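You operate a simulated robot arm through the tools that you are given. There is no shell and no other tool. Be economical: measure what you need, move in short steps, check, and stop when the job is done.

Carry out the task below with a simulated robot arm. There is one attempt and no reset: what you move stays moved.

## Task
Change the cracked grey pad in the holder for the white one.
Fine: loosen the wing nut, drop the old pad in the WORN tray, push the new one home, then tighten the nut.

Only the result counts: the job must be done as asked and must still hold three seconds after the hand-in. Knocking over, shifting, dropping, spilling or breaking anything else fails it.

## Robot
A 6-joint arm with a two-finger parallel gripper, fixed in place. Base frame: the origin is at the foot of the arm, x ahead of it, y to its left, z up; the work surface is at about z = 860. Lengths are in mm, angles in rad, forces in N, time in s.
With the tool pointing down near the work surface it reaches from about 240 to 640 mm from the base axis. Its first joint turns from -1.152 to 1.152 rad. Payload 2.7 kg.
The tool frame sits at the grasp point between the pads (the TCP): z along the fingers, y along the line on which they close. The tips reach 23 mm beyond it. Largest opening 94 mm; finger width 38, thickness 10; the body of the gripper, 54 by 96 mm, starts 39 mm behind the TCP.
Orientation is told as [roll, pitch, yaw] about the base's x, y, z axes, in that order, counted from this pose: with the fingers straight down and closing along the base's y, the tool's x points along the base's -x, its y along +y and its z along -z.

## Interface
- The arm moves only by the tool play_rows. Its argument "targets" is a list of rows, each an object of numbers (a shift or turn left out is 0, a gripper value left out holds the last): "x", "y", "z": the shift along the tool's x, y, z in m; "rx", "ry", "rz": the turn, a rotation vector about the tool's x, y, z in rad; "gripper": the finger opening in m, from 0 to 0.094. In form: [{"x": .., "y": .., "z": .., "rx": .., "ry": .., "rz": .., "gripper": ..}, ...]. A call has 1 to 8 rows; each row shifts and turns the commanded pose from where the row before left it, along the tool's axes as they then stand. Each row takes 0.2 s and may step no farther than 50 mm and 0.15 rad from the row before; otherwise, or with a gripper value out of range, the whole call is refused. Where a pose cannot be reached the arm comes as near as it can. A force on the tool above 70 N (or 10 N above the force at the start of the call, whichever is more), or a blocked arm, ends the call early, and 0.2 s more pass. The fingers move at their own pace (about 45 mm/s each) and stop on an object; they squeeze with about 21 N. The grip force told is the motor's: it shows also when the fingers shut on nothing. Time passes only in rows, and 0.2 s behind the last, so rows that do not move let the fingers close. The reply holds the time, the measured pose of the TCP, the force on the tool along the base axes, the opening and the grip force, in the units named above and with some noise, with the torque about the TCP (base axes, N m) and any sound that the robot's microphone picked up.
- Cameras (640 x 400 px; columns grow to the right, rows downward): "scene" is fixed at [59.3, -418.6, 1411.2]; the picture's right is [0.91, -0.42, 0.00], its down [-0.21, -0.45, -0.87] and it looks along [0.37, 0.79, -0.50] (base axes); focal length 335 px, centre (320, 200). "wrist" rides on the gripper at [86, 16, -75] in the tool frame; the picture's right is [-0.18, 0.98, 0.00], its down [-0.58, -0.11, -0.81] and it looks along [-0.79, -0.15, 0.59] (tool axes); focal length 243 px, centre (320, 200). There is no depth. A picture from a camera that has moved, and an enlarged one, comes with that camera's place and axes in the base frame and with its lens.
- capture(camera): a new picture of that camera. The clock stands still meanwhile.
- enlarge(camera, box): a new picture of the part [left, top, right, bottom] of that camera's present view, enlarged. The clock stands still meanwhile.
- sign_off(): hands the job in; it is judged then, once.

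Go step by step. Nothing tells you positions but the pictures and the camera data: compare them with the known pose of the tool, close in by small moves and look again before you grip or let go. The budget is 120 turns and 68 pictures, counting those below and the enlarged ones. Unless the task says otherwise, let go and move clear before handing in, and close with one line.

The tools are called after "Request:" as a command line: name --argument value ..., lists and objects as JSON in quotes. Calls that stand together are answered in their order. play_rows: Moves the arm, as the interface text tells. Its arguments: {"type":"object","properties":{"targets":{"type":"array","items":{"type":"object","properties":{"x":{"type":"number"},"y":{"type":"number"},"z":{"type":"number"},"rx":{"type":"number"},"ry":{"type":"number"},"rz":{"type":"number"},"gripper":{"type":"number"}}}}},"required":["targets"]} The other tools are called the same way: capture (camera) takes a picture; enlarge (camera, box) takes an enlarged picture of a part of a camera's view; sign_off () hands the job in.

At the start:

```text
time_s: 0.0
tool_pos: [438.4, 15.8, 1138.5]
orientation: [0.001, -0.002, 0.003]
force: [-0.6, 0.6, -0.2]
wrist_torque: [0.03, -0.01, 0.02]
gripper_width: 94.1
grasp_force: 0.0
```

scene: 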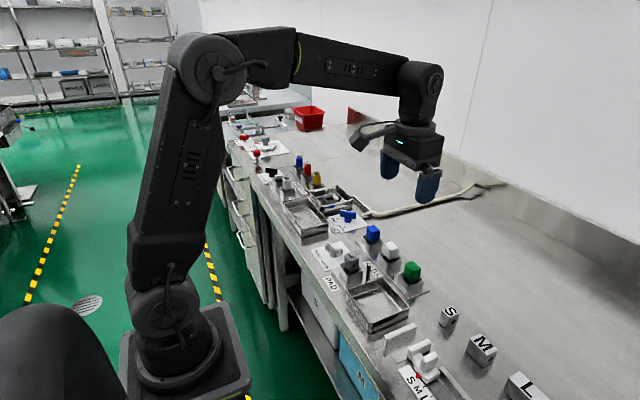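
wrist: 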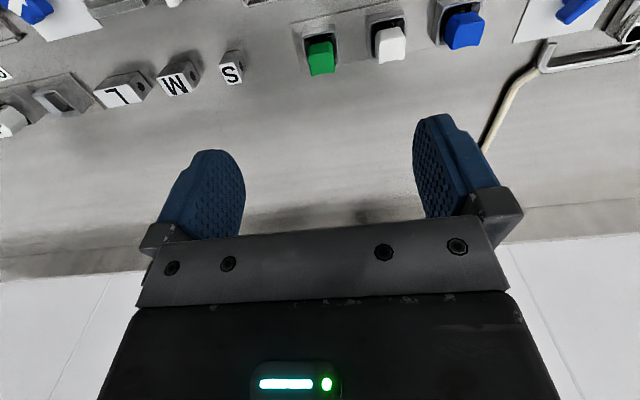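

I see a bench with several stations, with a "PAD" label near a grey block and coloured pads in sockets. I'll enlarge the scene to identify the holder, the white pad and the WORN tray.

Request:
enlarge --camera "scene" --box '[300, 200, 460, 300]'

Request:
enlarge --camera "scene" --box '[220, 100, 380, 200]'

Request:
enlarge --camera "scene" --box '[340, 280, 532, 400]'

```text
4.00 times, centred on (380, 250) of scene
camera zoom: at [59.3, -418.6, 1411.2], right [0.91, -0.42, 0.0], down [-0.21, -0.45, -0.87], along [0.37, 0.79, -0.5], focal length 1339 px, centre (80, 0)
```

zoom: 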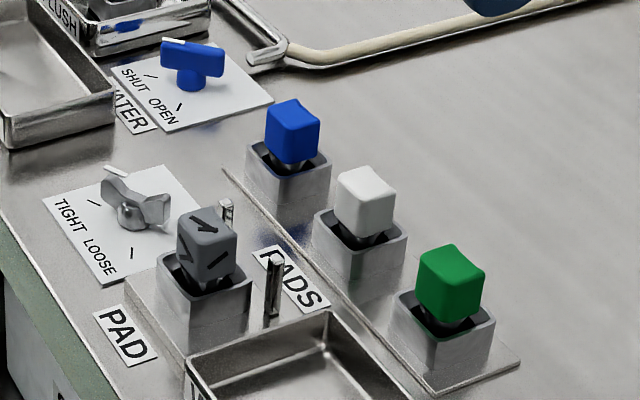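

```text
4.00 times, centred on (300, 150) of scene
camera zoom: at [59.3, -418.6, 1411.2], right [0.91, -0.42, 0.0], down [-0.21, -0.45, -0.87], along [0.37, 0.79, -0.5], focal length 1339 px, centre (400, 400)
```

zoom: 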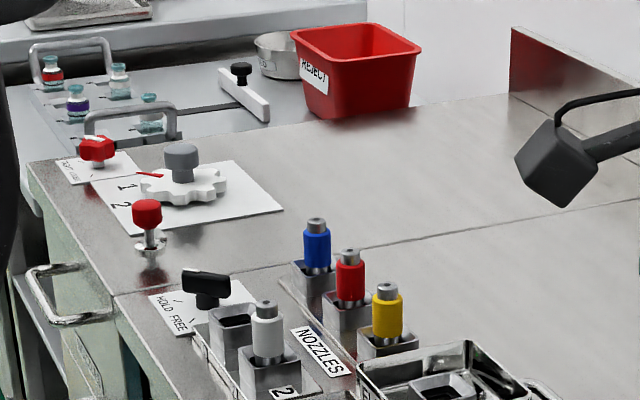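

```text
3.33 times, centred on (436, 340) of scene
camera zoom: at [59.3, -418.6, 1411.2], right [0.91, -0.42, 0.0], down [-0.21, -0.45, -0.87], along [0.37, 0.79, -0.5], focal length 1116 px, centre (-67, -267)
```

zoom: 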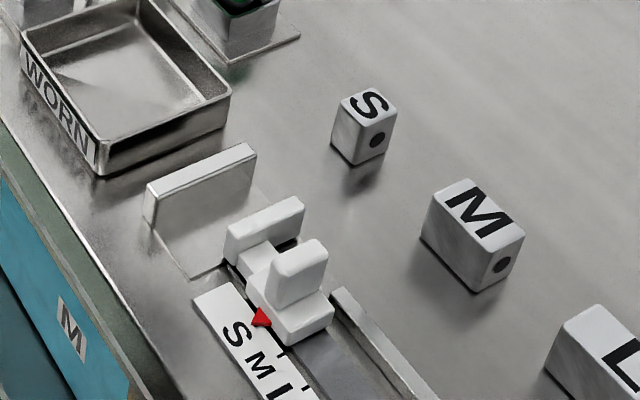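

The holder with the grey pad is near (363, 70), the wing nut near (368, 161), the white pad near (466, 66) and the WORN tray near (381, -16). I'll move back and left to look at the holder and nut with the wrist camera.

Request:
play_rows --targets '[{"x": 0.0276, "y": 0.0188, "z": 0.0156}, {"x": 0.0276, "y": 0.0188, "z": 0.0156}, {"x": 0.0276, "y": 0.0188, "z": 0.0156}, {"x": 0.0276, "y": 0.0188, "z": 0.0156}, {"x": 0.0276, "y": 0.0188, "z": 0.0156}]'

Request:
capture --camera "wrist"

```text
time_s: 1.2
tool_pos: [300.2, 109.3, 1062.9]
orientation: [0.003, -0.004, 0.001]
force: [0.8, -0.4, 0.5]
wrist_torque: [-0.02, -0.01, -0.03]
gripper_width: 94.0
grasp_force: 0.2
```

```text
62 pictures are left
camera wrist: at [213.5, 126.3, 1136.8], right [0.18, 0.98, 0.0], down [0.58, -0.11, 0.81], along [0.79, -0.15, -0.59], focal length 243 px, centre (320, 200)
```

wrist: 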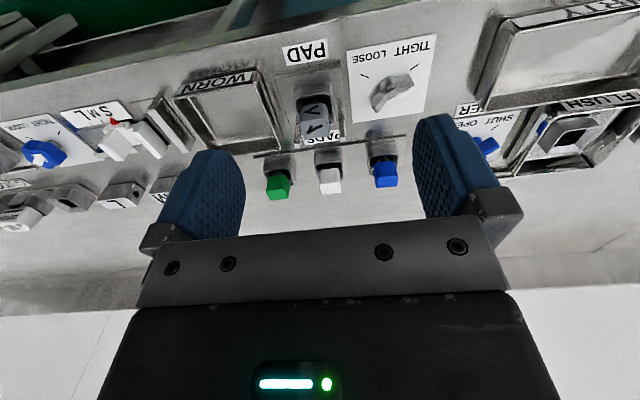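

Request:
enlarge --camera "wrist" --box '[250, 20, 450, 145]'

Request:
enlarge --camera "scene" --box '[310, 230, 390, 280]'

```text
3.20 times, centred on (350, 82) of wrist
camera zoom: at [213.5, 126.3, 1136.8], right [0.18, 0.98, 0.0], down [0.58, -0.11, 0.81], along [0.79, -0.15, -0.59], focal length 776 px, centre (224, 576)
```

zoom: 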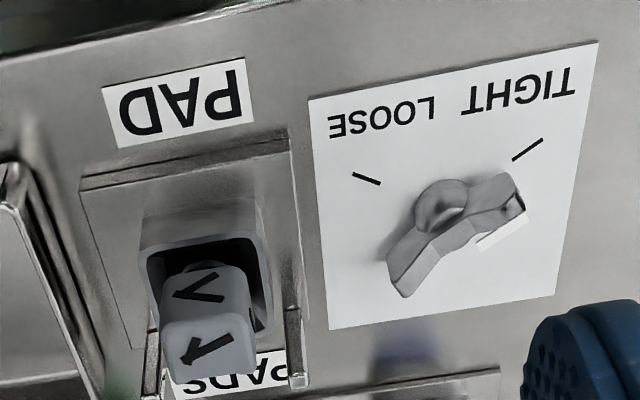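

```text
8.00 times, centred on (350, 255) of scene
camera zoom: at [59.3, -418.6, 1411.2], right [0.91, -0.42, 0.0], down [-0.21, -0.45, -0.87], along [0.37, 0.79, -0.5], focal length 2679 px, centre (80, -240)
```

zoom: 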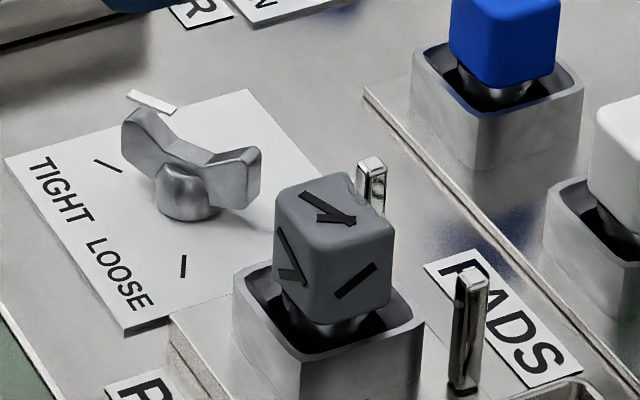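

The wing nut axis works out at about (375, 178), with its wings in line with the TIGHT mark at about 121°. LOOSE lies at about 239°, so loosening is roughly +117° counter-clockwise. I'll hover over the nut first and then turn to match the wings.

Request:
play_rows --targets '[{"x": -0.01875, "y": 0.01725, "z": 0.0257}, {"x": -0.01875, "y": 0.01725, "z": 0.0257}, {"x": -0.01875, "y": 0.01725, "z": 0.0257}, {"x": -0.01875, "y": 0.01725, "z": 0.0257, "gripper": 0.06}, {"rz": 0.146}, {"rz": 0.146}, {"rz": 0.146}, {"rz": 0.146}]'

Request:
play_rows --targets '[{"rz": 0.146}, {"rz": 0.146}, {"rz": 0.146}]'

Request:
capture --camera "wrist"

Request:
enlarge --camera "scene" --box '[280, 190, 408, 270]'

```text
time_s: 3.0
tool_pos: [373.6, 179.2, 957.6]
orientation: [0.002, -0.002, -0.587]
force: [-0.3, -0.5, -0.3]
wrist_torque: [-0.03, 0.0, 0.0]
gripper_width: 59.8
grasp_force: 0.1
```

```text
time_s: 3.8
tool_pos: [374.9, 180.2, 957.4]
orientation: [0.0, 0.001, -1.024]
force: [0.1, -0.7, 0.5]
wrist_torque: [-0.02, 0.0, 0.02]
gripper_width: 60.2
grasp_force: 0.1
```

```text
59 pictures are left
camera wrist: at [343.6, 263.2, 1032.7], right [0.94, 0.35, 0.0], down [0.21, -0.55, 0.81], along [0.29, -0.75, -0.59], focal length 243 px, centre (320, 200)
```

wrist: 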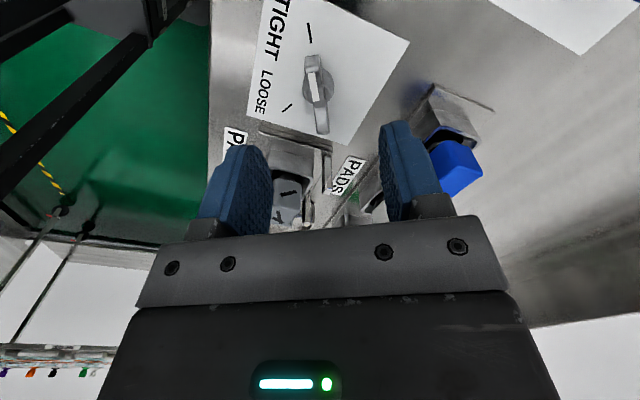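

```text
5.00 times, centred on (344, 230) of scene
camera zoom: at [59.3, -418.6, 1411.2], right [0.91, -0.42, 0.0], down [-0.21, -0.45, -0.87], along [0.37, 0.79, -0.5], focal length 1674 px, centre (200, 50)
```

zoom: 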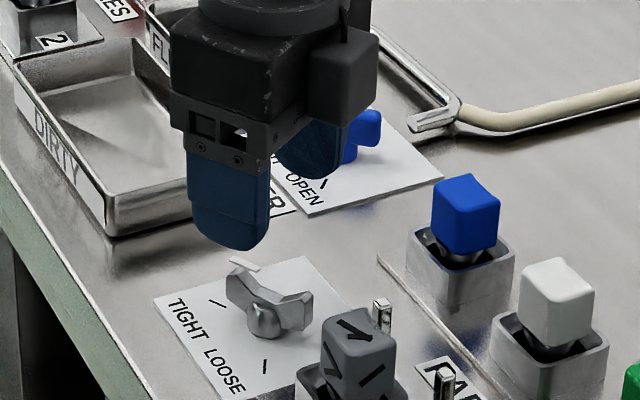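

The nut is in view between the fingers. I'll zoom in on it.

Request:
enlarge --camera "wrist" --box '[240, 10, 400, 160]'

```text
2.67 times, centred on (320, 85) of wrist
camera zoom: at [343.6, 263.2, 1032.7], right [0.94, 0.35, 0.0], down [0.21, -0.55, 0.81], along [0.29, -0.75, -0.59], focal length 647 px, centre (320, 507)
```

zoom: 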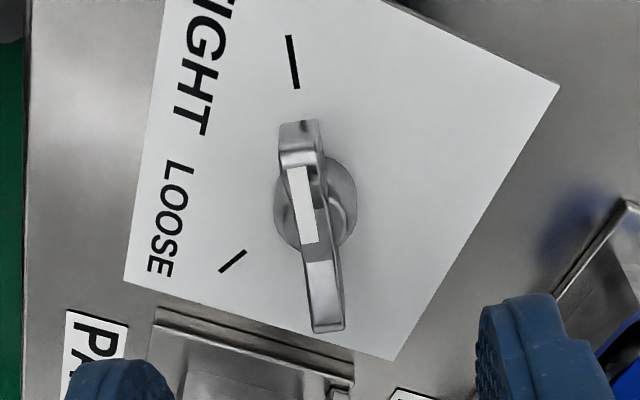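

The nut axis is at about (375, 179) and the wings sit at about 120°, roughly 8 mm thick with their tops near z 891. I'll descend with the tips at about 877 and close on the wings.

Request:
play_rows --targets '[{"x": -0.00085, "y": -0.0005, "z": 0.029}, {"z": 0.028}]'

Request:
enlarge --camera "scene" --box '[300, 210, 396, 270]'

Request:
capture --camera "wrist"

```text
time_s: 4.4
tool_pos: [374.8, 178.0, 901.6]
orientation: [0.003, 0.001, -1.024]
force: [0.6, -0.5, -0.7]
wrist_torque: [0.0, 0.0, 0.0]
gripper_width: 60.0
grasp_force: 0.1
```

```text
6.67 times, centred on (348, 240) of scene
camera zoom: at [59.3, -418.6, 1411.2], right [0.91, -0.42, 0.0], down [-0.21, -0.45, -0.87], along [0.37, 0.79, -0.5], focal length 2232 px, centre (133, -67)
```

zoom: 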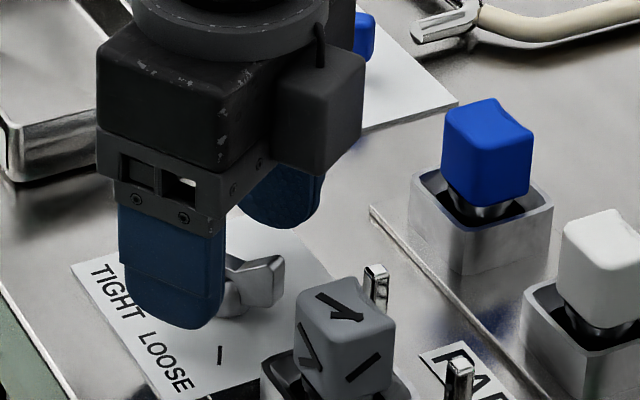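

```text
55 pictures are left
camera wrist: at [343.3, 261.6, 975.8], right [0.93, 0.36, 0.0], down [0.21, -0.55, 0.81], along [0.29, -0.75, -0.59], focal length 243 px, centre (320, 200)
```

wrist: 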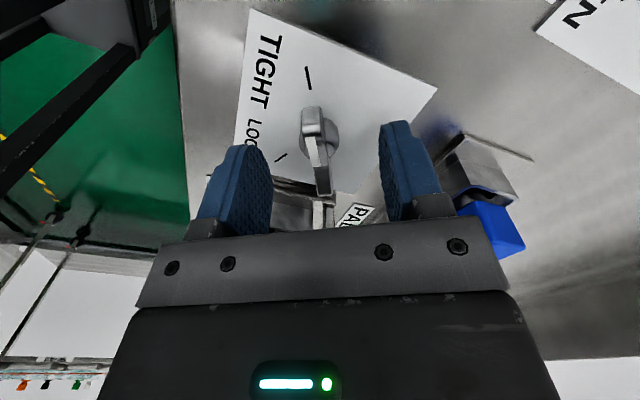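

The fingers straddle the nut, so I'll close on it.

Request:
play_rows --targets '[{"z": 0.002, "gripper": 0.02}, {"gripper": 0.0}, {}, {}, {}]'

```text
time_s: 5.6
tool_pos: [374.2, 178.1, 898.8]
orientation: [0.0, 0.002, -1.021]
force: [-6.6, -3.1, -0.1]
wrist_torque: [-0.1, 0.11, 0.03]
gripper_width: 17.1
grasp_force: 45.1
```

Request:
enlarge --camera "wrist" --box '[240, 60, 400, 210]'

Request:
enlarge --camera "scene" --box '[316, 230, 380, 270]'

```text
2.67 times, centred on (320, 135) of wrist
camera zoom: at [342.8, 261.5, 972.7], right [0.93, 0.36, 0.0], down [0.21, -0.55, 0.81], along [0.29, -0.75, -0.59], focal length 647 px, centre (320, 373)
```

zoom: 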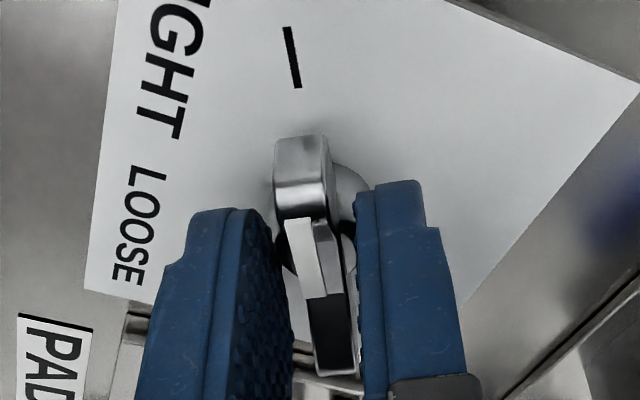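

```text
10.00 times, centred on (348, 250) of scene
camera zoom: at [59.2, -418.7, 1411.2], right [0.91, -0.42, 0.0], down [-0.21, -0.45, -0.87], along [0.37, 0.79, -0.5], focal length 3349 px, centre (40, -300)
```

zoom: 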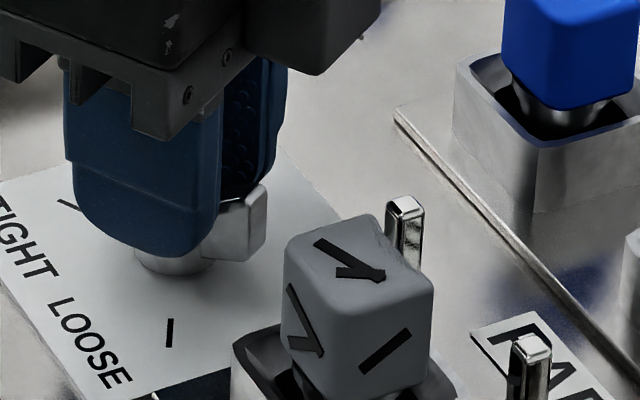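

The width of 17 mm shows the tips are on the dome base rather than on the wings. I'll open a little, rise about 7 mm and close again.

Request:
play_rows --targets '[{"gripper": 0.035}, {}, {"z": -0.007, "y": -0.0008}, {"gripper": 0.0}, {}, {}, {}]'

Request:
enlarge --camera "wrist" --box '[240, 60, 400, 210]'

```text
time_s: 7.2
tool_pos: [375.2, 179.5, 905.8]
orientation: [0.003, 0.001, -1.021]
force: [2.4, 2.5, -1.0]
wrist_torque: [0.04, 0.1, -0.01]
gripper_width: 9.1
grasp_force: 44.5
```

```text
2.67 times, centred on (320, 135) of wrist
camera zoom: at [342.4, 261.6, 980.6], right [0.93, 0.36, 0.0], down [0.21, -0.55, 0.81], along [0.29, -0.75, -0.59], focal length 647 px, centre (320, 373)
```

zoom: 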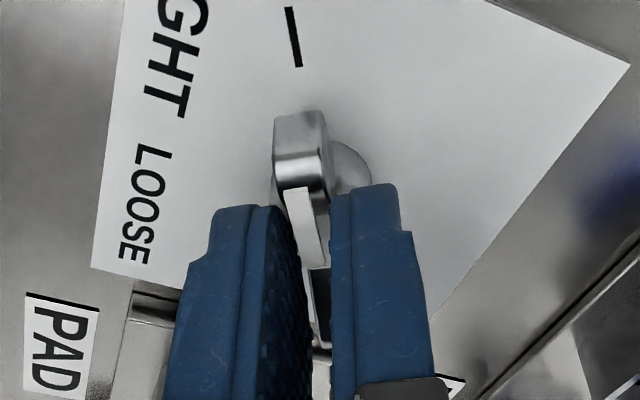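

The width is now 9 mm, so the grip is on the wings. I'll turn counter-clockwise in small steps and watch the torque.

Request:
play_rows --targets '[{"rz": -0.1}, {"rz": -0.1}, {"rz": -0.1}, {}]'

Request:
enlarge --camera "wrist" --box '[240, 60, 400, 210]'

```text
time_s: 8.2
tool_pos: [373.9, 177.7, 905.4]
orientation: [-0.001, 0.002, -0.719]
force: [-10.9, 2.4, 4.6]
wrist_torque: [-0.53, -0.41, -0.01]
gripper_width: 8.6
grasp_force: 44.5
```

```text
2.67 times, centred on (320, 135) of wrist
camera zoom: at [319.2, 248.5, 980.5], right [0.79, 0.62, 0.0], down [0.37, -0.47, 0.81], along [0.5, -0.63, -0.59], focal length 647 px, centre (320, 373)
```

zoom: 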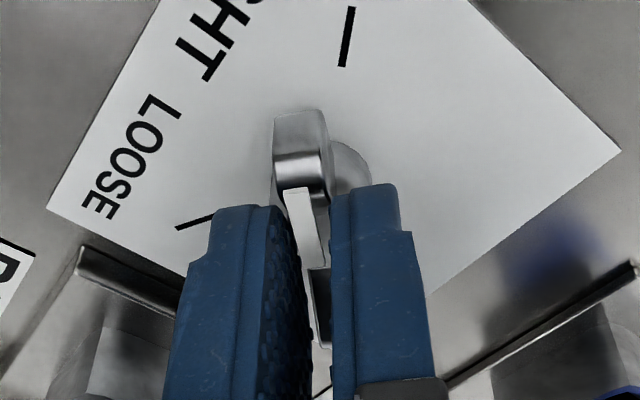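

The nut is turning with the grip. I'll carry on towards LOOSE.

Request:
play_rows --targets '[{"rz": -0.13}, {"rz": -0.13}, {"rz": -0.13}, {"rz": -0.13}, {"rz": -0.13}, {"rz": -0.13}]'

Request:
play_rows --targets '[{"rz": -0.13}, {"rz": -0.13}, {"rz": -0.13}, {"rz": -0.13}, {"rz": -0.13}, {"rz": -0.13}, {"rz": -0.13}]'

Request:
enlarge --camera "wrist" --box '[220, 40, 420, 210]'

Request:
enlarge --camera "scene" --box '[300, 220, 380, 270]'

```text
time_s: 9.6
tool_pos: [374.3, 176.8, 905.5]
orientation: [-0.001, 0.001, 0.061]
force: [-14.5, -10.4, 18.7]
wrist_torque: [-0.16, 0.69, -0.01]
gripper_width: 8.8
grasp_force: 44.6
```

```text
time_s: 11.2
tool_pos: [374.9, 176.5, 906.1]
orientation: [0.003, 0.003, 0.968]
force: [-1.6, -38.1, 7.8]
wrist_torque: [-0.48, -0.15, -0.06]
gripper_width: 8.7
grasp_force: 45.6
```

```text
2.35 times, centred on (320, 125) of wrist
camera zoom: at [311.7, 115.0, 980.6], right [-0.71, 0.71, 0.0], down [0.42, 0.42, 0.81], along [0.57, 0.57, -0.59], focal length 571 px, centre (320, 376)
```

zoom: 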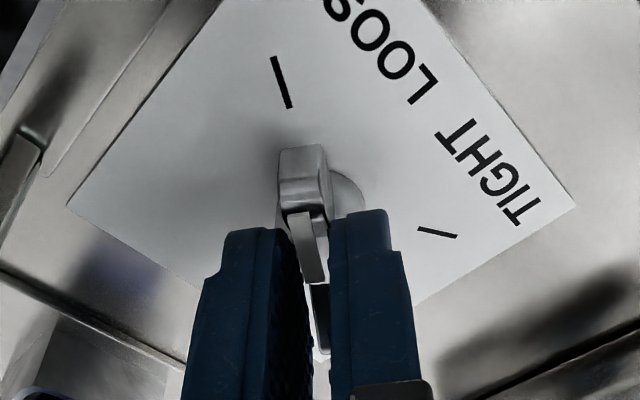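

```text
8.00 times, centred on (340, 245) of scene
camera zoom: at [59.2, -419.6, 1410.9], right [0.91, -0.42, 0.0], down [-0.21, -0.45, -0.87], along [0.37, 0.79, -0.5], focal length 2679 px, centre (160, -160)
```

zoom: 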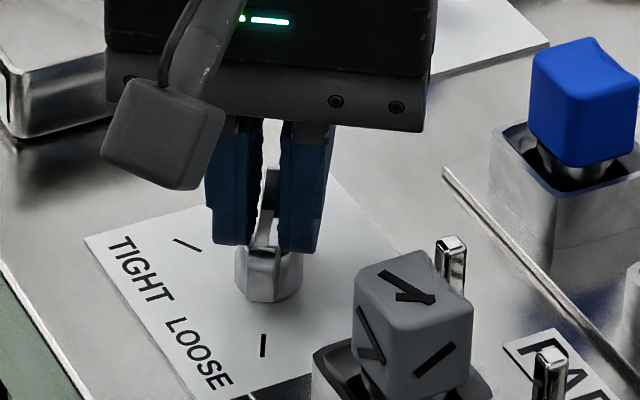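

The nut is almost at the LOOSE mark, with some side load from a small axis offset. I'll relieve that and finish the last 0.08 rad.

Request:
play_rows --targets '[{"x": 0.0012, "y": -0.0008}, {"rz": -0.05}, {"rz": -0.04}, {}]'

Request:
enlarge --camera "wrist" --box '[220, 40, 420, 210]'

```text
time_s: 12.2
tool_pos: [374.1, 175.9, 904.6]
orientation: [0.001, -0.002, 1.058]
force: [4.7, -24.2, -0.7]
wrist_torque: [-1.55, 0.54, -0.55]
gripper_width: 8.8
grasp_force: 44.7
```

```text
2.35 times, centred on (320, 125) of wrist
camera zoom: at [317.4, 109.6, 980.3], right [-0.77, 0.64, 0.0], down [0.38, 0.45, 0.81], along [0.52, 0.62, -0.59], focal length 571 px, centre (320, 376)
```

zoom: 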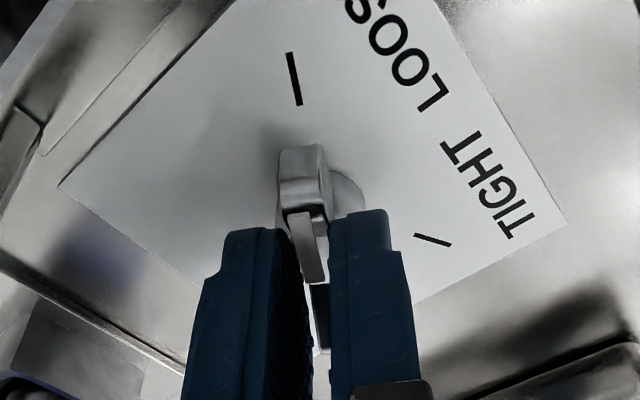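

Torque has built up and the pointer lines up with LOOSE, so that is the end stop. I'll let go, rise and turn back.

Request:
play_rows --targets '[{"gripper": 0.03}, {"gripper": 0.06}, {}, {"z": -0.03}, {"z": -0.045}, {"z": -0.045}, {"rz": 0.132}, {"rz": 0.132}]'

Request:
play_rows --targets '[{"rz": 0.132}, {"rz": 0.132}, {"rz": 0.132}, {"rz": 0.132}, {"rz": 0.132}, {"rz": 0.132}, {"x": 0.03, "y": -0.035}, {"x": 0.03, "y": -0.035}]'

Request:
capture --camera "wrist"

Request:
enlarge --camera "wrist" --box '[240, 0, 440, 150]'

Request:
enlarge --camera "scene" --box '[310, 220, 438, 300]'

```text
time_s: 14.0
tool_pos: [376.8, 175.5, 1027.0]
orientation: [0.001, 0.0, 0.793]
force: [0.0, -0.4, 0.0]
wrist_torque: [0.0, -0.01, 0.03]
gripper_width: 60.0
grasp_force: 0.0
```

```text
time_s: 15.8
tool_pos: [316.3, 105.7, 1023.6]
orientation: [0.002, -0.001, 0.002]
force: [0.0, 0.5, -0.4]
wrist_torque: [-0.01, 0.02, 0.0]
gripper_width: 59.9
grasp_force: 0.0
```

```text
47 pictures are left
camera wrist: at [229.1, 122.3, 1098.8], right [0.18, 0.98, 0.0], down [0.58, -0.11, 0.81], along [0.79, -0.15, -0.59], focal length 243 px, centre (320, 200)
```

wrist: 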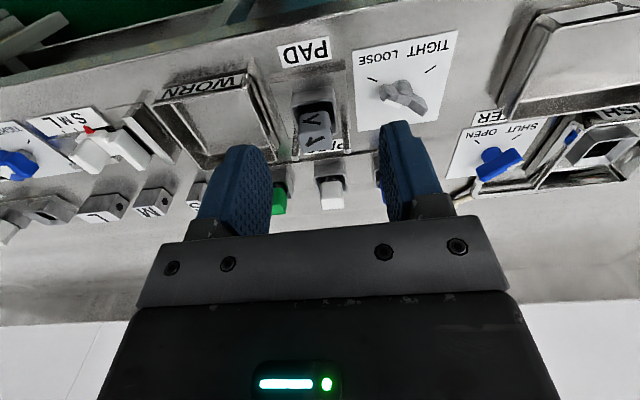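

```text
2.67 times, centred on (340, 75) of wrist
camera zoom: at [229.1, 122.3, 1098.8], right [0.18, 0.98, 0.0], down [0.58, -0.11, 0.81], along [0.79, -0.15, -0.59], focal length 647 px, centre (267, 533)
```

zoom: 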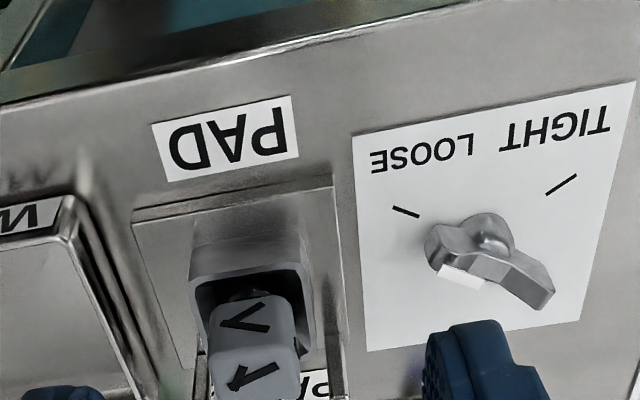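

```text
5.00 times, centred on (374, 260) of scene
camera zoom: at [59.3, -418.6, 1411.2], right [0.91, -0.42, 0.0], down [-0.21, -0.45, -0.87], along [0.37, 0.79, -0.5], focal length 1674 px, centre (50, -100)
```

zoom: 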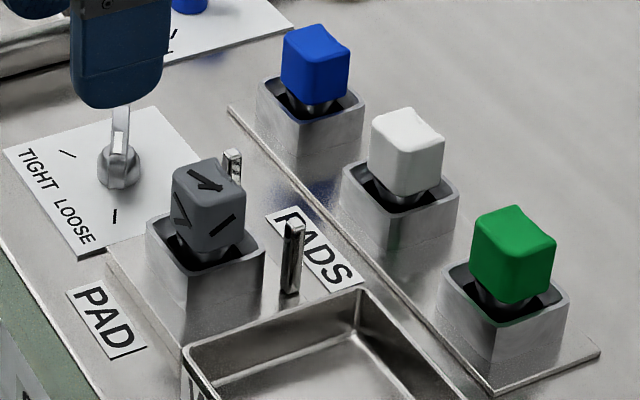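

The nut reads LOOSE. The grey pad top works out at about (376, 90, 924), so I'll hover over it and look closely.

Request:
play_rows --targets '[{"x": -0.03, "y": -0.008, "z": 0.01}, {"x": -0.03, "y": -0.008, "z": 0.0186}]'

Request:
enlarge --camera "wrist" --box '[220, 20, 420, 170]'

Request:
enlarge --camera "scene" --box '[310, 220, 438, 300]'

```text
time_s: 16.4
tool_pos: [376.4, 90.8, 996.9]
orientation: [0.002, -0.002, 0.005]
force: [0.3, 0.2, 0.7]
wrist_torque: [-0.01, 0.04, -0.04]
gripper_width: 60.0
grasp_force: 0.0
```

```text
2.67 times, centred on (320, 95) of wrist
camera zoom: at [289.2, 107.1, 1071.3], right [0.18, 0.98, 0.0], down [0.58, -0.11, 0.81], along [0.79, -0.14, -0.59], focal length 647 px, centre (320, 480)
```

zoom: 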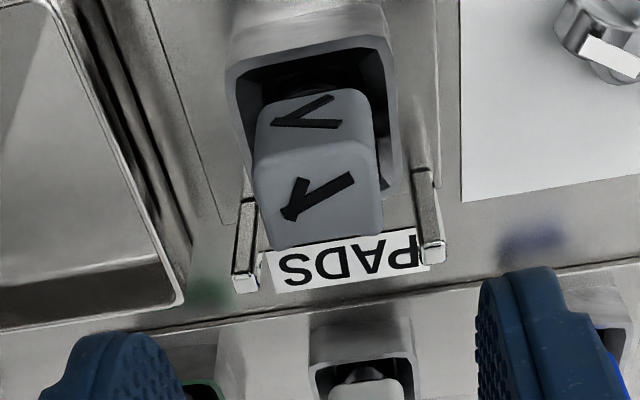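

```text
5.00 times, centred on (374, 260) of scene
camera zoom: at [59.3, -418.6, 1411.2], right [0.91, -0.42, 0.0], down [-0.21, -0.45, -0.87], along [0.37, 0.79, -0.5], focal length 1674 px, centre (50, -100)
```

zoom: 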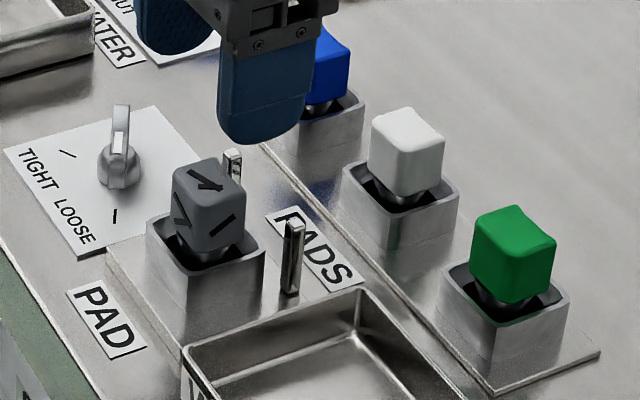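

The grey pad's centre is at about (373.5, 91), about 27 mm wide, square to the base axes, with the rim near z 894. I'll descend part way and check.

Request:
play_rows --targets '[{"x": 0.0025, "z": 0.03}, {"z": 0.026}]'

Request:
capture --camera "wrist"

Request:
enlarge --camera "scene" --box '[310, 220, 406, 280]'

```text
time_s: 17.0
tool_pos: [373.1, 90.7, 941.4]
orientation: [0.002, -0.002, 0.003]
force: [0.2, -0.7, -0.5]
wrist_torque: [0.0, 0.01, 0.02]
gripper_width: 59.8
grasp_force: 0.0
```

```text
42 pictures are left
camera wrist: at [285.9, 106.8, 1016.1], right [0.18, 0.98, 0.0], down [0.58, -0.11, 0.81], along [0.79, -0.14, -0.59], focal length 243 px, centre (320, 200)
```

wrist: 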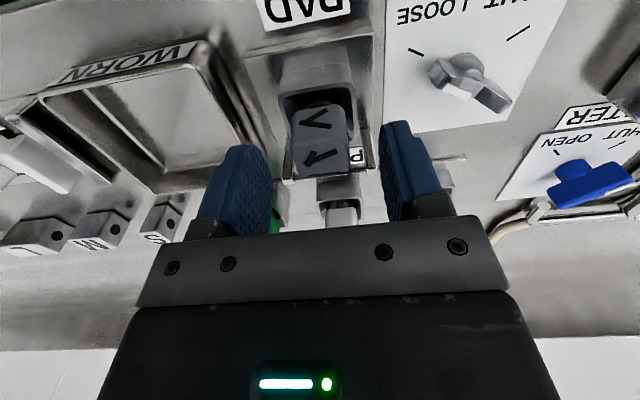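

```text
6.67 times, centred on (358, 250) of scene
camera zoom: at [59.3, -418.6, 1411.2], right [0.91, -0.42, 0.0], down [-0.21, -0.45, -0.87], along [0.37, 0.79, -0.5], focal length 2232 px, centre (67, -133)
```

zoom: 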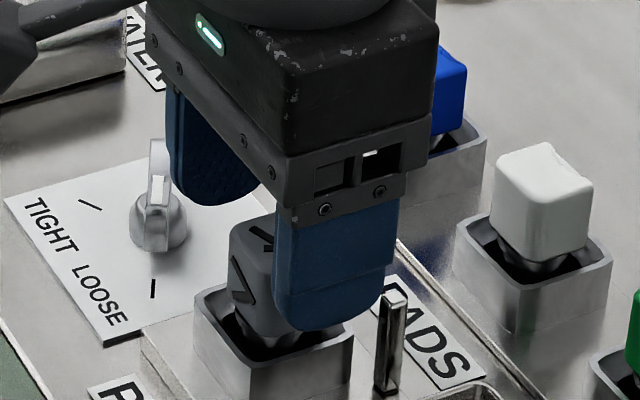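

It's aligned. I'll descend 19 mm and close gently.

Request:
play_rows --targets '[{"z": 0.019, "y": 0.0005}, {"gripper": 0.035}, {"gripper": 0.015}, {}, {}, {}]'

Request:
enlarge --camera "scene" --box '[310, 220, 406, 280]'

```text
time_s: 18.4
tool_pos: [373.1, 90.6, 921.3]
orientation: [0.003, 0.001, 0.004]
force: [1.4, -1.9, -3.5]
wrist_torque: [-0.09, -0.1, -0.02]
gripper_width: 29.5
grasp_force: 21.3
```

```text
6.67 times, centred on (358, 250) of scene
camera zoom: at [59.4, -418.7, 1411.2], right [0.91, -0.42, 0.0], down [-0.21, -0.45, -0.87], along [0.37, 0.79, -0.5], focal length 2232 px, centre (67, -133)
```

zoom: 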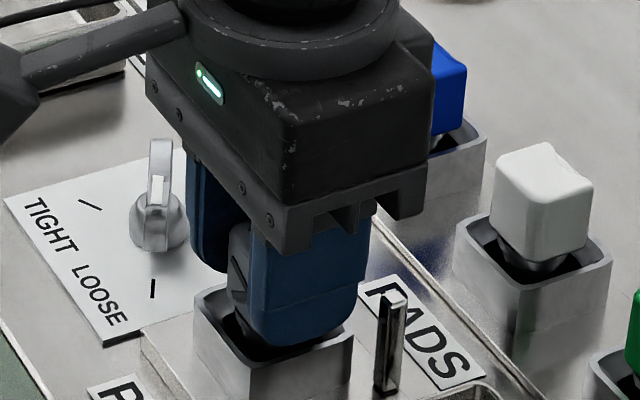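

I have the pad at 29.5 mm. I'll lift slowly, straight up.

Request:
play_rows --targets '[{"z": -0.005, "gripper": 0.0}, {"z": -0.01}, {"z": -0.015}, {"z": -0.02}, {"z": -0.025}]'

Request:
enlarge --camera "scene" --box '[310, 200, 438, 280]'

```text
time_s: 19.6
tool_pos: [371.2, 90.6, 998.0]
orientation: [0.002, -0.001, 0.003]
force: [0.8, -0.1, -1.0]
wrist_torque: [0.01, -0.01, 0.0]
gripper_width: 29.6
grasp_force: 21.1
```

```text
5.00 times, centred on (374, 240) of scene
camera zoom: at [59.3, -418.6, 1411.2], right [0.91, -0.42, 0.0], down [-0.21, -0.45, -0.87], along [0.37, 0.79, -0.5], focal length 1674 px, centre (50, 0)
```

zoom: 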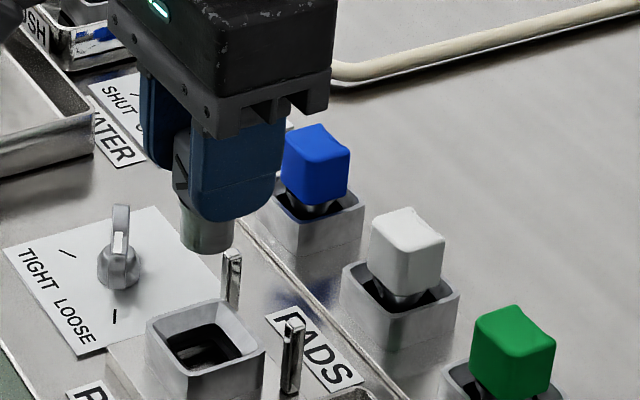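

The holder is empty and the old pad with its stem is in the gripper. The tray centre is at about (375, -22), so I'll carry it there.

Request:
play_rows --targets '[{"x": -0.001, "y": -0.038}, {"x": -0.001, "y": -0.038}, {"x": -0.001, "y": -0.037}, {"z": 0.03}, {}]'

Request:
capture --camera "wrist"

Request:
enlarge --camera "scene" --box '[310, 220, 470, 320]'

```text
time_s: 20.8
tool_pos: [374.4, -22.0, 966.0]
orientation: [0.0, -0.001, 0.004]
force: [0.2, 0.0, -0.9]
wrist_torque: [-0.02, -0.03, 0.02]
gripper_width: 29.4
grasp_force: 21.7
```

```text
38 pictures are left
camera wrist: at [286.7, -5.0, 1041.4], right [0.18, 0.98, 0.0], down [0.58, -0.11, 0.81], along [0.79, -0.14, -0.59], focal length 243 px, centre (320, 200)
```

wrist: 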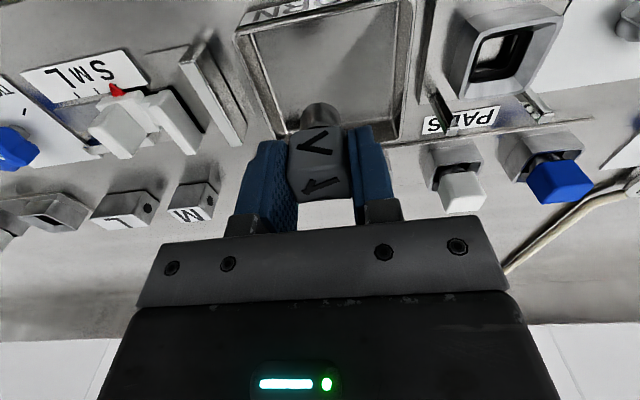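

```text
4.00 times, centred on (390, 270) of scene
camera zoom: at [59.3, -418.6, 1411.2], right [0.91, -0.42, 0.0], down [-0.21, -0.45, -0.87], along [0.37, 0.79, -0.5], focal length 1339 px, centre (40, -80)
```

zoom: 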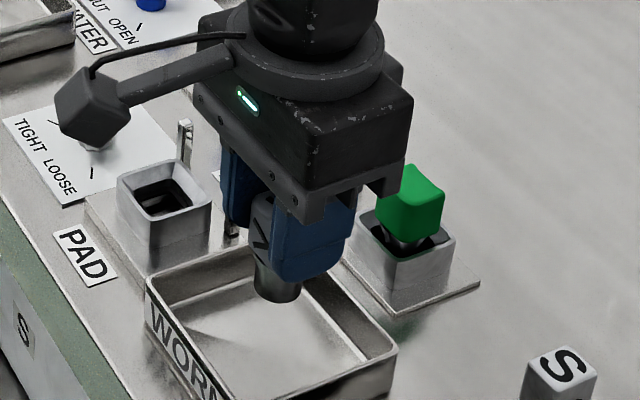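

The pad is over the middle of the tray, with its stem bottom about 53 mm below the TCP. I'll lower it until it touches.

Request:
play_rows --targets '[{"z": 0.02}, {"z": 0.016}, {"z": 0.004}, {"z": 0.002}, {"z": 0.002}]'

Request:
enlarge --camera "scene" --box '[310, 240, 438, 320]'

```text
time_s: 22.0
tool_pos: [376.1, -21.5, 922.8]
orientation: [0.002, -0.002, 0.003]
force: [-0.1, -0.2, -0.8]
wrist_torque: [-0.01, -0.02, -0.01]
gripper_width: 29.7
grasp_force: 21.0
```

```text
5.00 times, centred on (374, 280) of scene
camera zoom: at [59.3, -418.6, 1411.2], right [0.91, -0.42, 0.0], down [-0.21, -0.45, -0.87], along [0.37, 0.79, -0.5], focal length 1674 px, centre (50, -200)
```

zoom: 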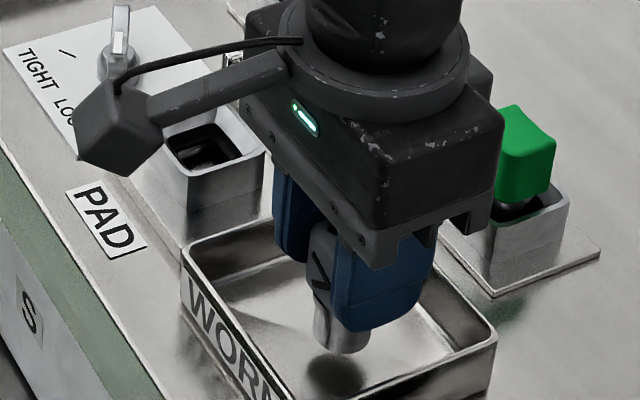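

Request:
play_rows --targets '[{"z": 0.002}, {"z": 0.002}, {"z": 0.002}, {"z": 0.0015}]'

```text
time_s: 23.0
tool_pos: [376.0, -21.8, 915.5]
orientation: [0.002, -0.002, 0.003]
force: [-3.3, 0.9, 9.1]
wrist_torque: [0.05, 0.14, -0.03]
gripper_width: 29.3
grasp_force: 21.0
```

It has touched the tray floor. I'll release and rise.

Request:
play_rows --targets '[{"gripper": 0.045}, {"gripper": 0.055}, {}, {"z": -0.03}, {"z": -0.045}]'

Request:
enlarge --camera "scene" --box '[310, 220, 438, 320]'

```text
time_s: 24.2
tool_pos: [375.0, -21.2, 990.7]
orientation: [0.001, 0.0, 0.004]
force: [-0.9, -0.1, 0.4]
wrist_torque: [0.01, 0.02, -0.01]
gripper_width: 54.9
grasp_force: 0.0
```

```text
4.00 times, centred on (374, 270) of scene
camera zoom: at [59.3, -418.6, 1411.2], right [0.91, -0.42, 0.0], down [-0.21, -0.45, -0.87], along [0.37, 0.79, -0.5], focal length 1339 px, centre (104, -80)
```

zoom: 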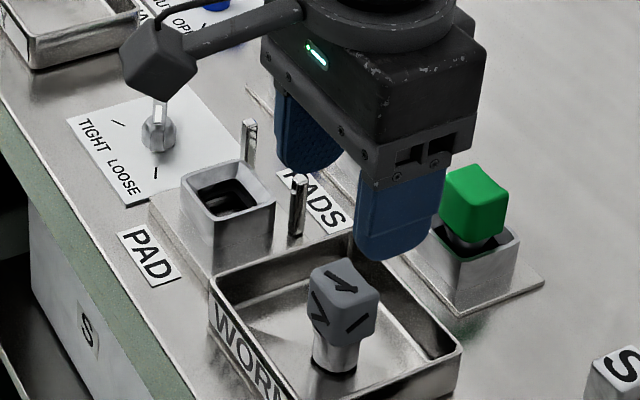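

The old pad is standing in the WORN tray. Next I'll hover over the white pad.

Request:
play_rows --targets '[{"x": -0.02375, "y": 0.027, "z": -0.002}, {"x": -0.02375, "y": 0.027, "z": -0.002}, {"x": -0.02375, "y": 0.027, "z": -0.002}, {"x": -0.02375, "y": 0.027, "gripper": 0.06}]'

Request:
capture --camera "wrist"

Request:
enlarge --camera "scene" --box '[340, 200, 468, 280]'

```text
time_s: 25.2
tool_pos: [467.9, 86.3, 998.1]
orientation: [0.001, 0.0, 0.003]
force: [0.0, -0.4, -0.9]
wrist_torque: [0.02, 0.01, 0.0]
gripper_width: 60.1
grasp_force: 0.1
```

```text
34 pictures are left
camera wrist: at [381.4, 103.6, 1072.6], right [0.18, 0.98, 0.0], down [0.58, -0.11, 0.81], along [0.79, -0.15, -0.59], focal length 243 px, centre (320, 200)
```

wrist: 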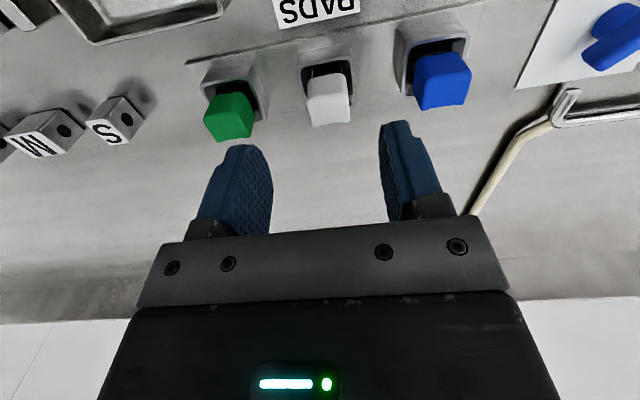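

```text
5.00 times, centred on (404, 240) of scene
camera zoom: at [59.3, -418.6, 1411.2], right [0.91, -0.42, 0.0], down [-0.21, -0.45, -0.87], along [0.37, 0.79, -0.5], focal length 1674 px, centre (-100, 0)
```

zoom: 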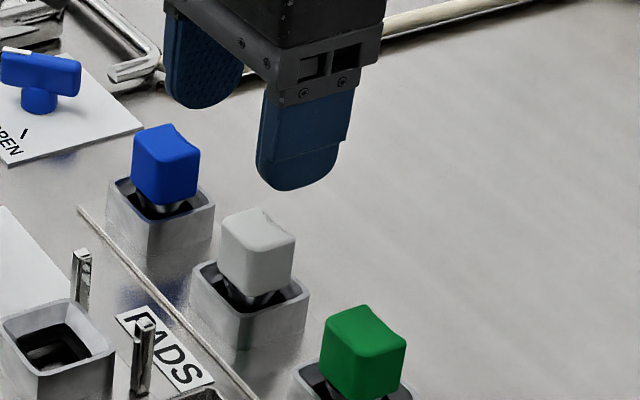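

The white pad is at about (482, 90) and its neighbours are 75 mm away, so there is room for the fingers. I'll move above it, lower and check.

Request:
play_rows --targets '[{"x": -0.0135, "y": 0.0037, "z": 0.02}, {"z": 0.033}]'

Request:
enlarge --camera "wrist" --box '[220, 80, 420, 230]'

Request:
enlarge --camera "scene" --box '[350, 210, 446, 270]'

```text
time_s: 25.8
tool_pos: [481.0, 93.1, 941.5]
orientation: [0.002, -0.003, 0.004]
force: [-0.5, 0.0, 0.1]
wrist_torque: [0.0, 0.02, -0.02]
gripper_width: 60.0
grasp_force: 0.0
```

```text
2.67 times, centred on (320, 155) of wrist
camera zoom: at [395.5, 109.2, 1016.9], right [0.18, 0.98, 0.0], down [0.58, -0.11, 0.81], along [0.79, -0.14, -0.59], focal length 647 px, centre (320, 320)
```

zoom: 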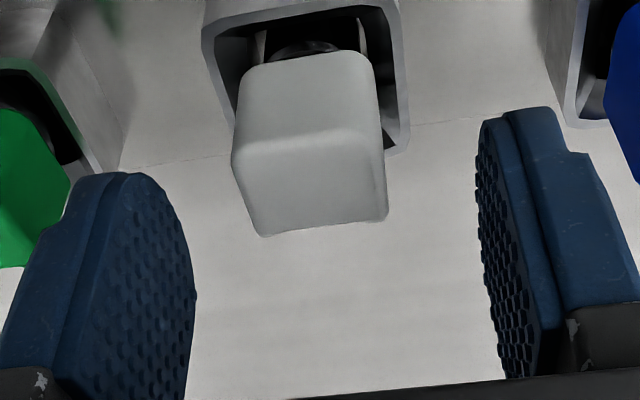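

```text
6.67 times, centred on (398, 240) of scene
camera zoom: at [59.3, -418.6, 1411.2], right [0.91, -0.42, 0.0], down [-0.21, -0.45, -0.87], along [0.37, 0.79, -0.5], focal length 2232 px, centre (-200, -67)
```

zoom: 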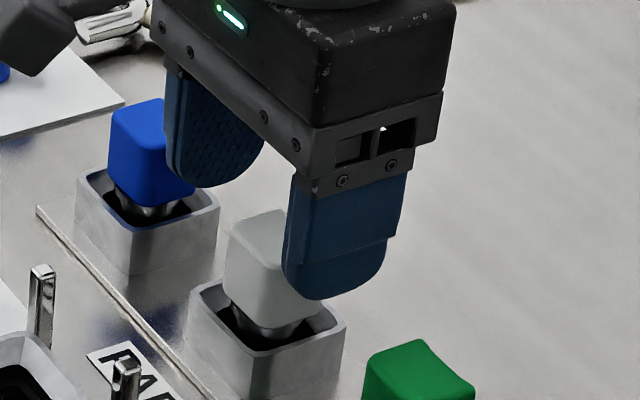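

The white pad's top is at about z 919, so it sits a little lower than the grey one did. It is centred apart from a 1.4 mm y offset; I'll correct that, descend and grip.

Request:
play_rows --targets '[{"y": -0.0014, "z": 0.0215}, {"gripper": 0.035}, {"gripper": 0.0}, {}, {}, {}]'

Request:
enlarge --camera "scene" --box '[350, 210, 446, 270]'

```text
time_s: 27.2
tool_pos: [483.2, 89.0, 921.2]
orientation: [0.001, -0.002, 0.005]
force: [0.0, 0.2, -0.2]
wrist_torque: [0.0, 0.02, 0.01]
gripper_width: 29.5
grasp_force: 21.0
```

```text
6.67 times, centred on (398, 240) of scene
camera zoom: at [59.3, -418.6, 1411.2], right [0.91, -0.42, 0.0], down [-0.21, -0.45, -0.87], along [0.37, 0.79, -0.5], focal length 2232 px, centre (-200, -67)
```

zoom: 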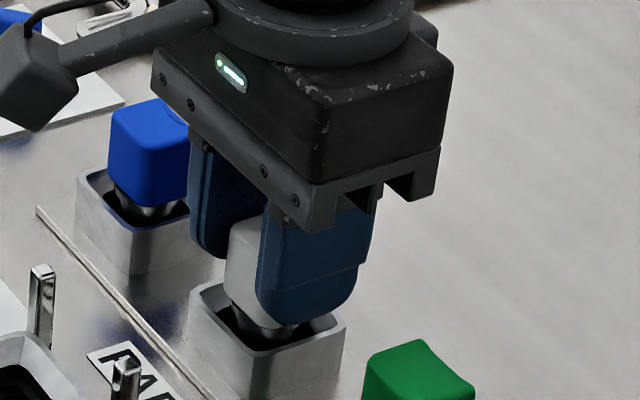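

I have the white pad. I'll lift it straight up.

Request:
play_rows --targets '[{"z": -0.005}, {"z": -0.015}, {"z": -0.02}, {"z": -0.025}, {"z": -0.02}, {}]'

Request:
capture --camera "wrist"

Request:
enlarge --camera "scene" --box '[330, 180, 458, 280]'

```text
time_s: 28.6
tool_pos: [483.9, 89.5, 1006.7]
orientation: [0.003, -0.001, 0.003]
force: [-0.3, 0.0, -0.7]
wrist_torque: [-0.03, 0.0, 0.0]
gripper_width: 29.6
grasp_force: 20.7
```

```text
29 pictures are left
camera wrist: at [397.3, 106.5, 1081.6], right [0.18, 0.98, 0.0], down [0.58, -0.11, 0.81], along [0.79, -0.14, -0.59], focal length 243 px, centre (320, 200)
```

wrist: 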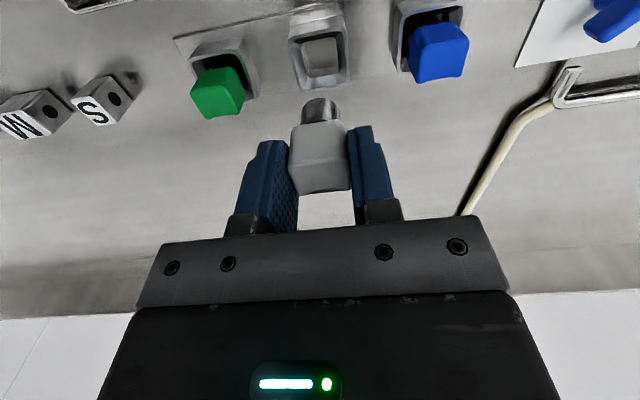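

```text
4.00 times, centred on (394, 230) of scene
camera zoom: at [59.3, -418.6, 1411.2], right [0.91, -0.42, 0.0], down [-0.21, -0.45, -0.87], along [0.37, 0.79, -0.5], focal length 1339 px, centre (24, 80)
```

zoom: 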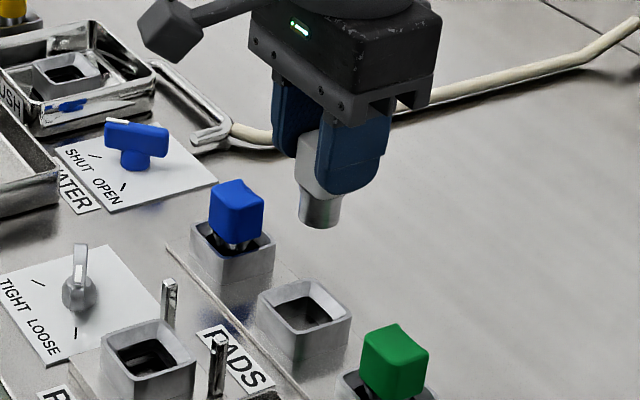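

The white pad is held upright. I'll bring it over the holder.

Request:
play_rows --targets '[{"x": 0.037}, {"x": 0.037, "y": 0.0005}, {"x": 0.036, "y": 0.0005}, {"z": 0.015}, {}]'

Request:
enlarge --camera "wrist" --box '[220, 40, 420, 215]'

Request:
enlarge --camera "scene" --box '[310, 210, 406, 285]'

```text
time_s: 29.8
tool_pos: [373.3, 88.7, 991.0]
orientation: [0.002, 0.0, 0.005]
force: [-0.2, 0.4, 0.0]
wrist_torque: [-0.01, -0.03, 0.02]
gripper_width: 29.4
grasp_force: 21.0
```

```text
2.29 times, centred on (320, 128) of wrist
camera zoom: at [286.4, 105.1, 1065.3], right [0.18, 0.98, 0.0], down [0.58, -0.11, 0.81], along [0.79, -0.14, -0.59], focal length 555 px, centre (320, 366)
```

zoom: 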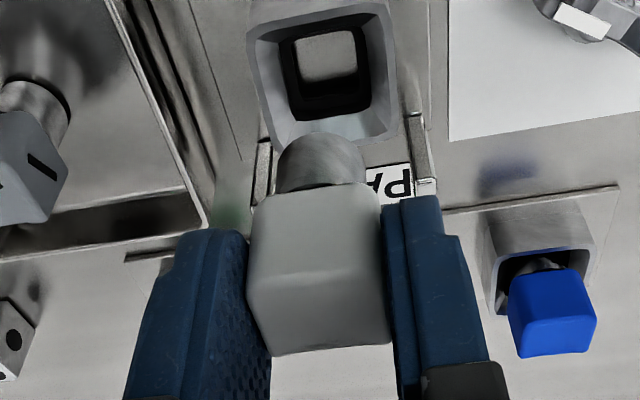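

```text
5.33 times, centred on (358, 248) of scene
camera zoom: at [59.3, -418.6, 1411.2], right [0.91, -0.42, 0.0], down [-0.21, -0.45, -0.87], along [0.37, 0.79, -0.5], focal length 1786 px, centre (117, -53)
```

zoom: 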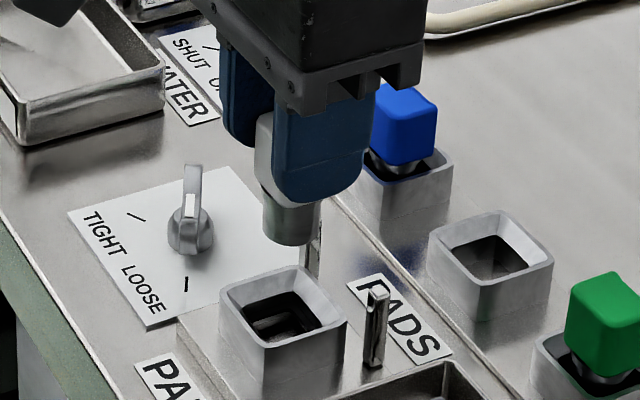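

The stem hangs above the funnel-shaped square socket. I'll shift 1.5 mm in +y, go down to just above the rim and compare.

Request:
play_rows --targets '[{"y": 0.0015, "z": 0.015}, {"z": 0.01}, {}]'

Request:
enlarge --camera "wrist" --box '[240, 60, 400, 200]'

Request:
enlarge --camera "scene" --box '[320, 235, 384, 280]'

```text
time_s: 30.6
tool_pos: [373.6, 90.3, 966.2]
orientation: [0.002, -0.001, 0.005]
force: [0.0, -0.3, -0.7]
wrist_torque: [-0.04, -0.01, 0.0]
gripper_width: 29.7
grasp_force: 20.7
```

```text
2.86 times, centred on (320, 130) of wrist
camera zoom: at [286.4, 106.9, 1041.2], right [0.18, 0.98, 0.0], down [0.58, -0.11, 0.81], along [0.79, -0.14, -0.59], focal length 693 px, centre (320, 400)
```

zoom: 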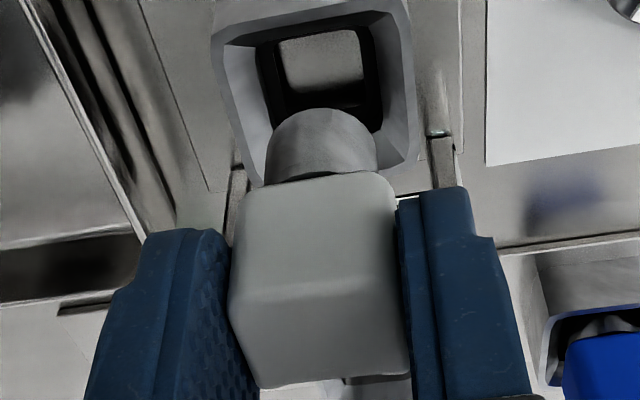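

```text
8.89 times, centred on (352, 258) of scene
camera zoom: at [59.3, -418.6, 1411.2], right [0.91, -0.42, 0.0], down [-0.21, -0.45, -0.87], along [0.37, 0.79, -0.5], focal length 2976 px, centre (36, -311)
```

zoom: 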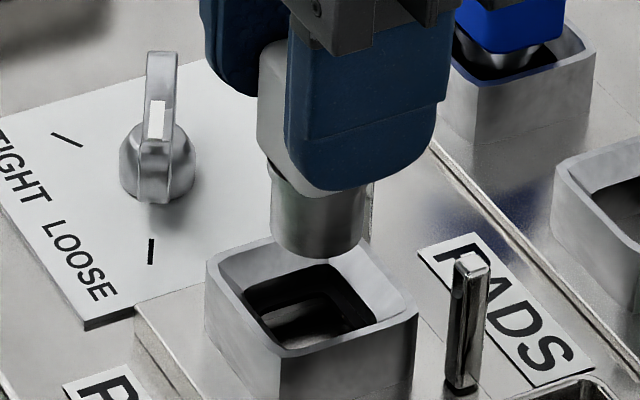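

It's nearly centred, perhaps 1 mm too far in +x. I'll correct that and lower step by step while watching the forces.

Request:
play_rows --targets '[{"x": 0.001, "z": 0.008}, {"z": 0.008}, {"z": 0.006}, {"z": 0.005}, {}]'

Request:
enlarge --camera "scene" --box '[320, 235, 384, 280]'

```text
time_s: 31.8
tool_pos: [372.6, 90.7, 940.1]
orientation: [0.003, 0.0, 0.004]
force: [-0.7, -0.1, -0.9]
wrist_torque: [-0.03, 0.03, 0.01]
gripper_width: 29.7
grasp_force: 20.9
```

```text
8.89 times, centred on (352, 258) of scene
camera zoom: at [59.3, -418.6, 1411.2], right [0.91, -0.42, 0.0], down [-0.21, -0.45, -0.87], along [0.37, 0.79, -0.5], focal length 2976 px, centre (36, -311)
```

zoom: 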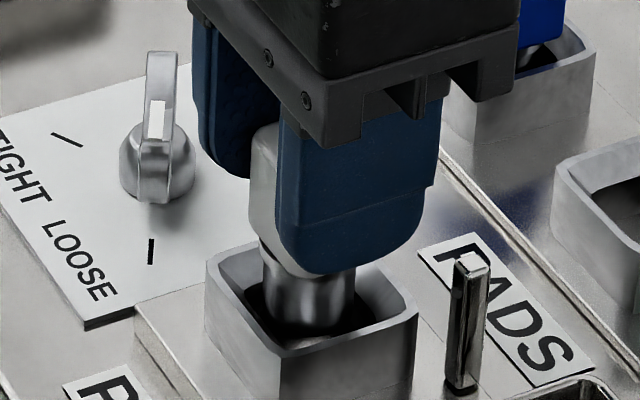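

The stem is entering the socket without contact. I'll continue down in small steps.

Request:
play_rows --targets '[{"z": 0.004}, {"z": 0.004}, {"z": 0.003}, {"z": 0.002}, {"z": 0.002}, {}]'

```text
time_s: 33.2
tool_pos: [374.8, 91.2, 926.5]
orientation: [0.004, -0.006, 0.002]
force: [-6.9, 0.2, 36.1]
wrist_torque: [-0.02, -0.04, -0.01]
gripper_width: 29.9
grasp_force: 21.1
```

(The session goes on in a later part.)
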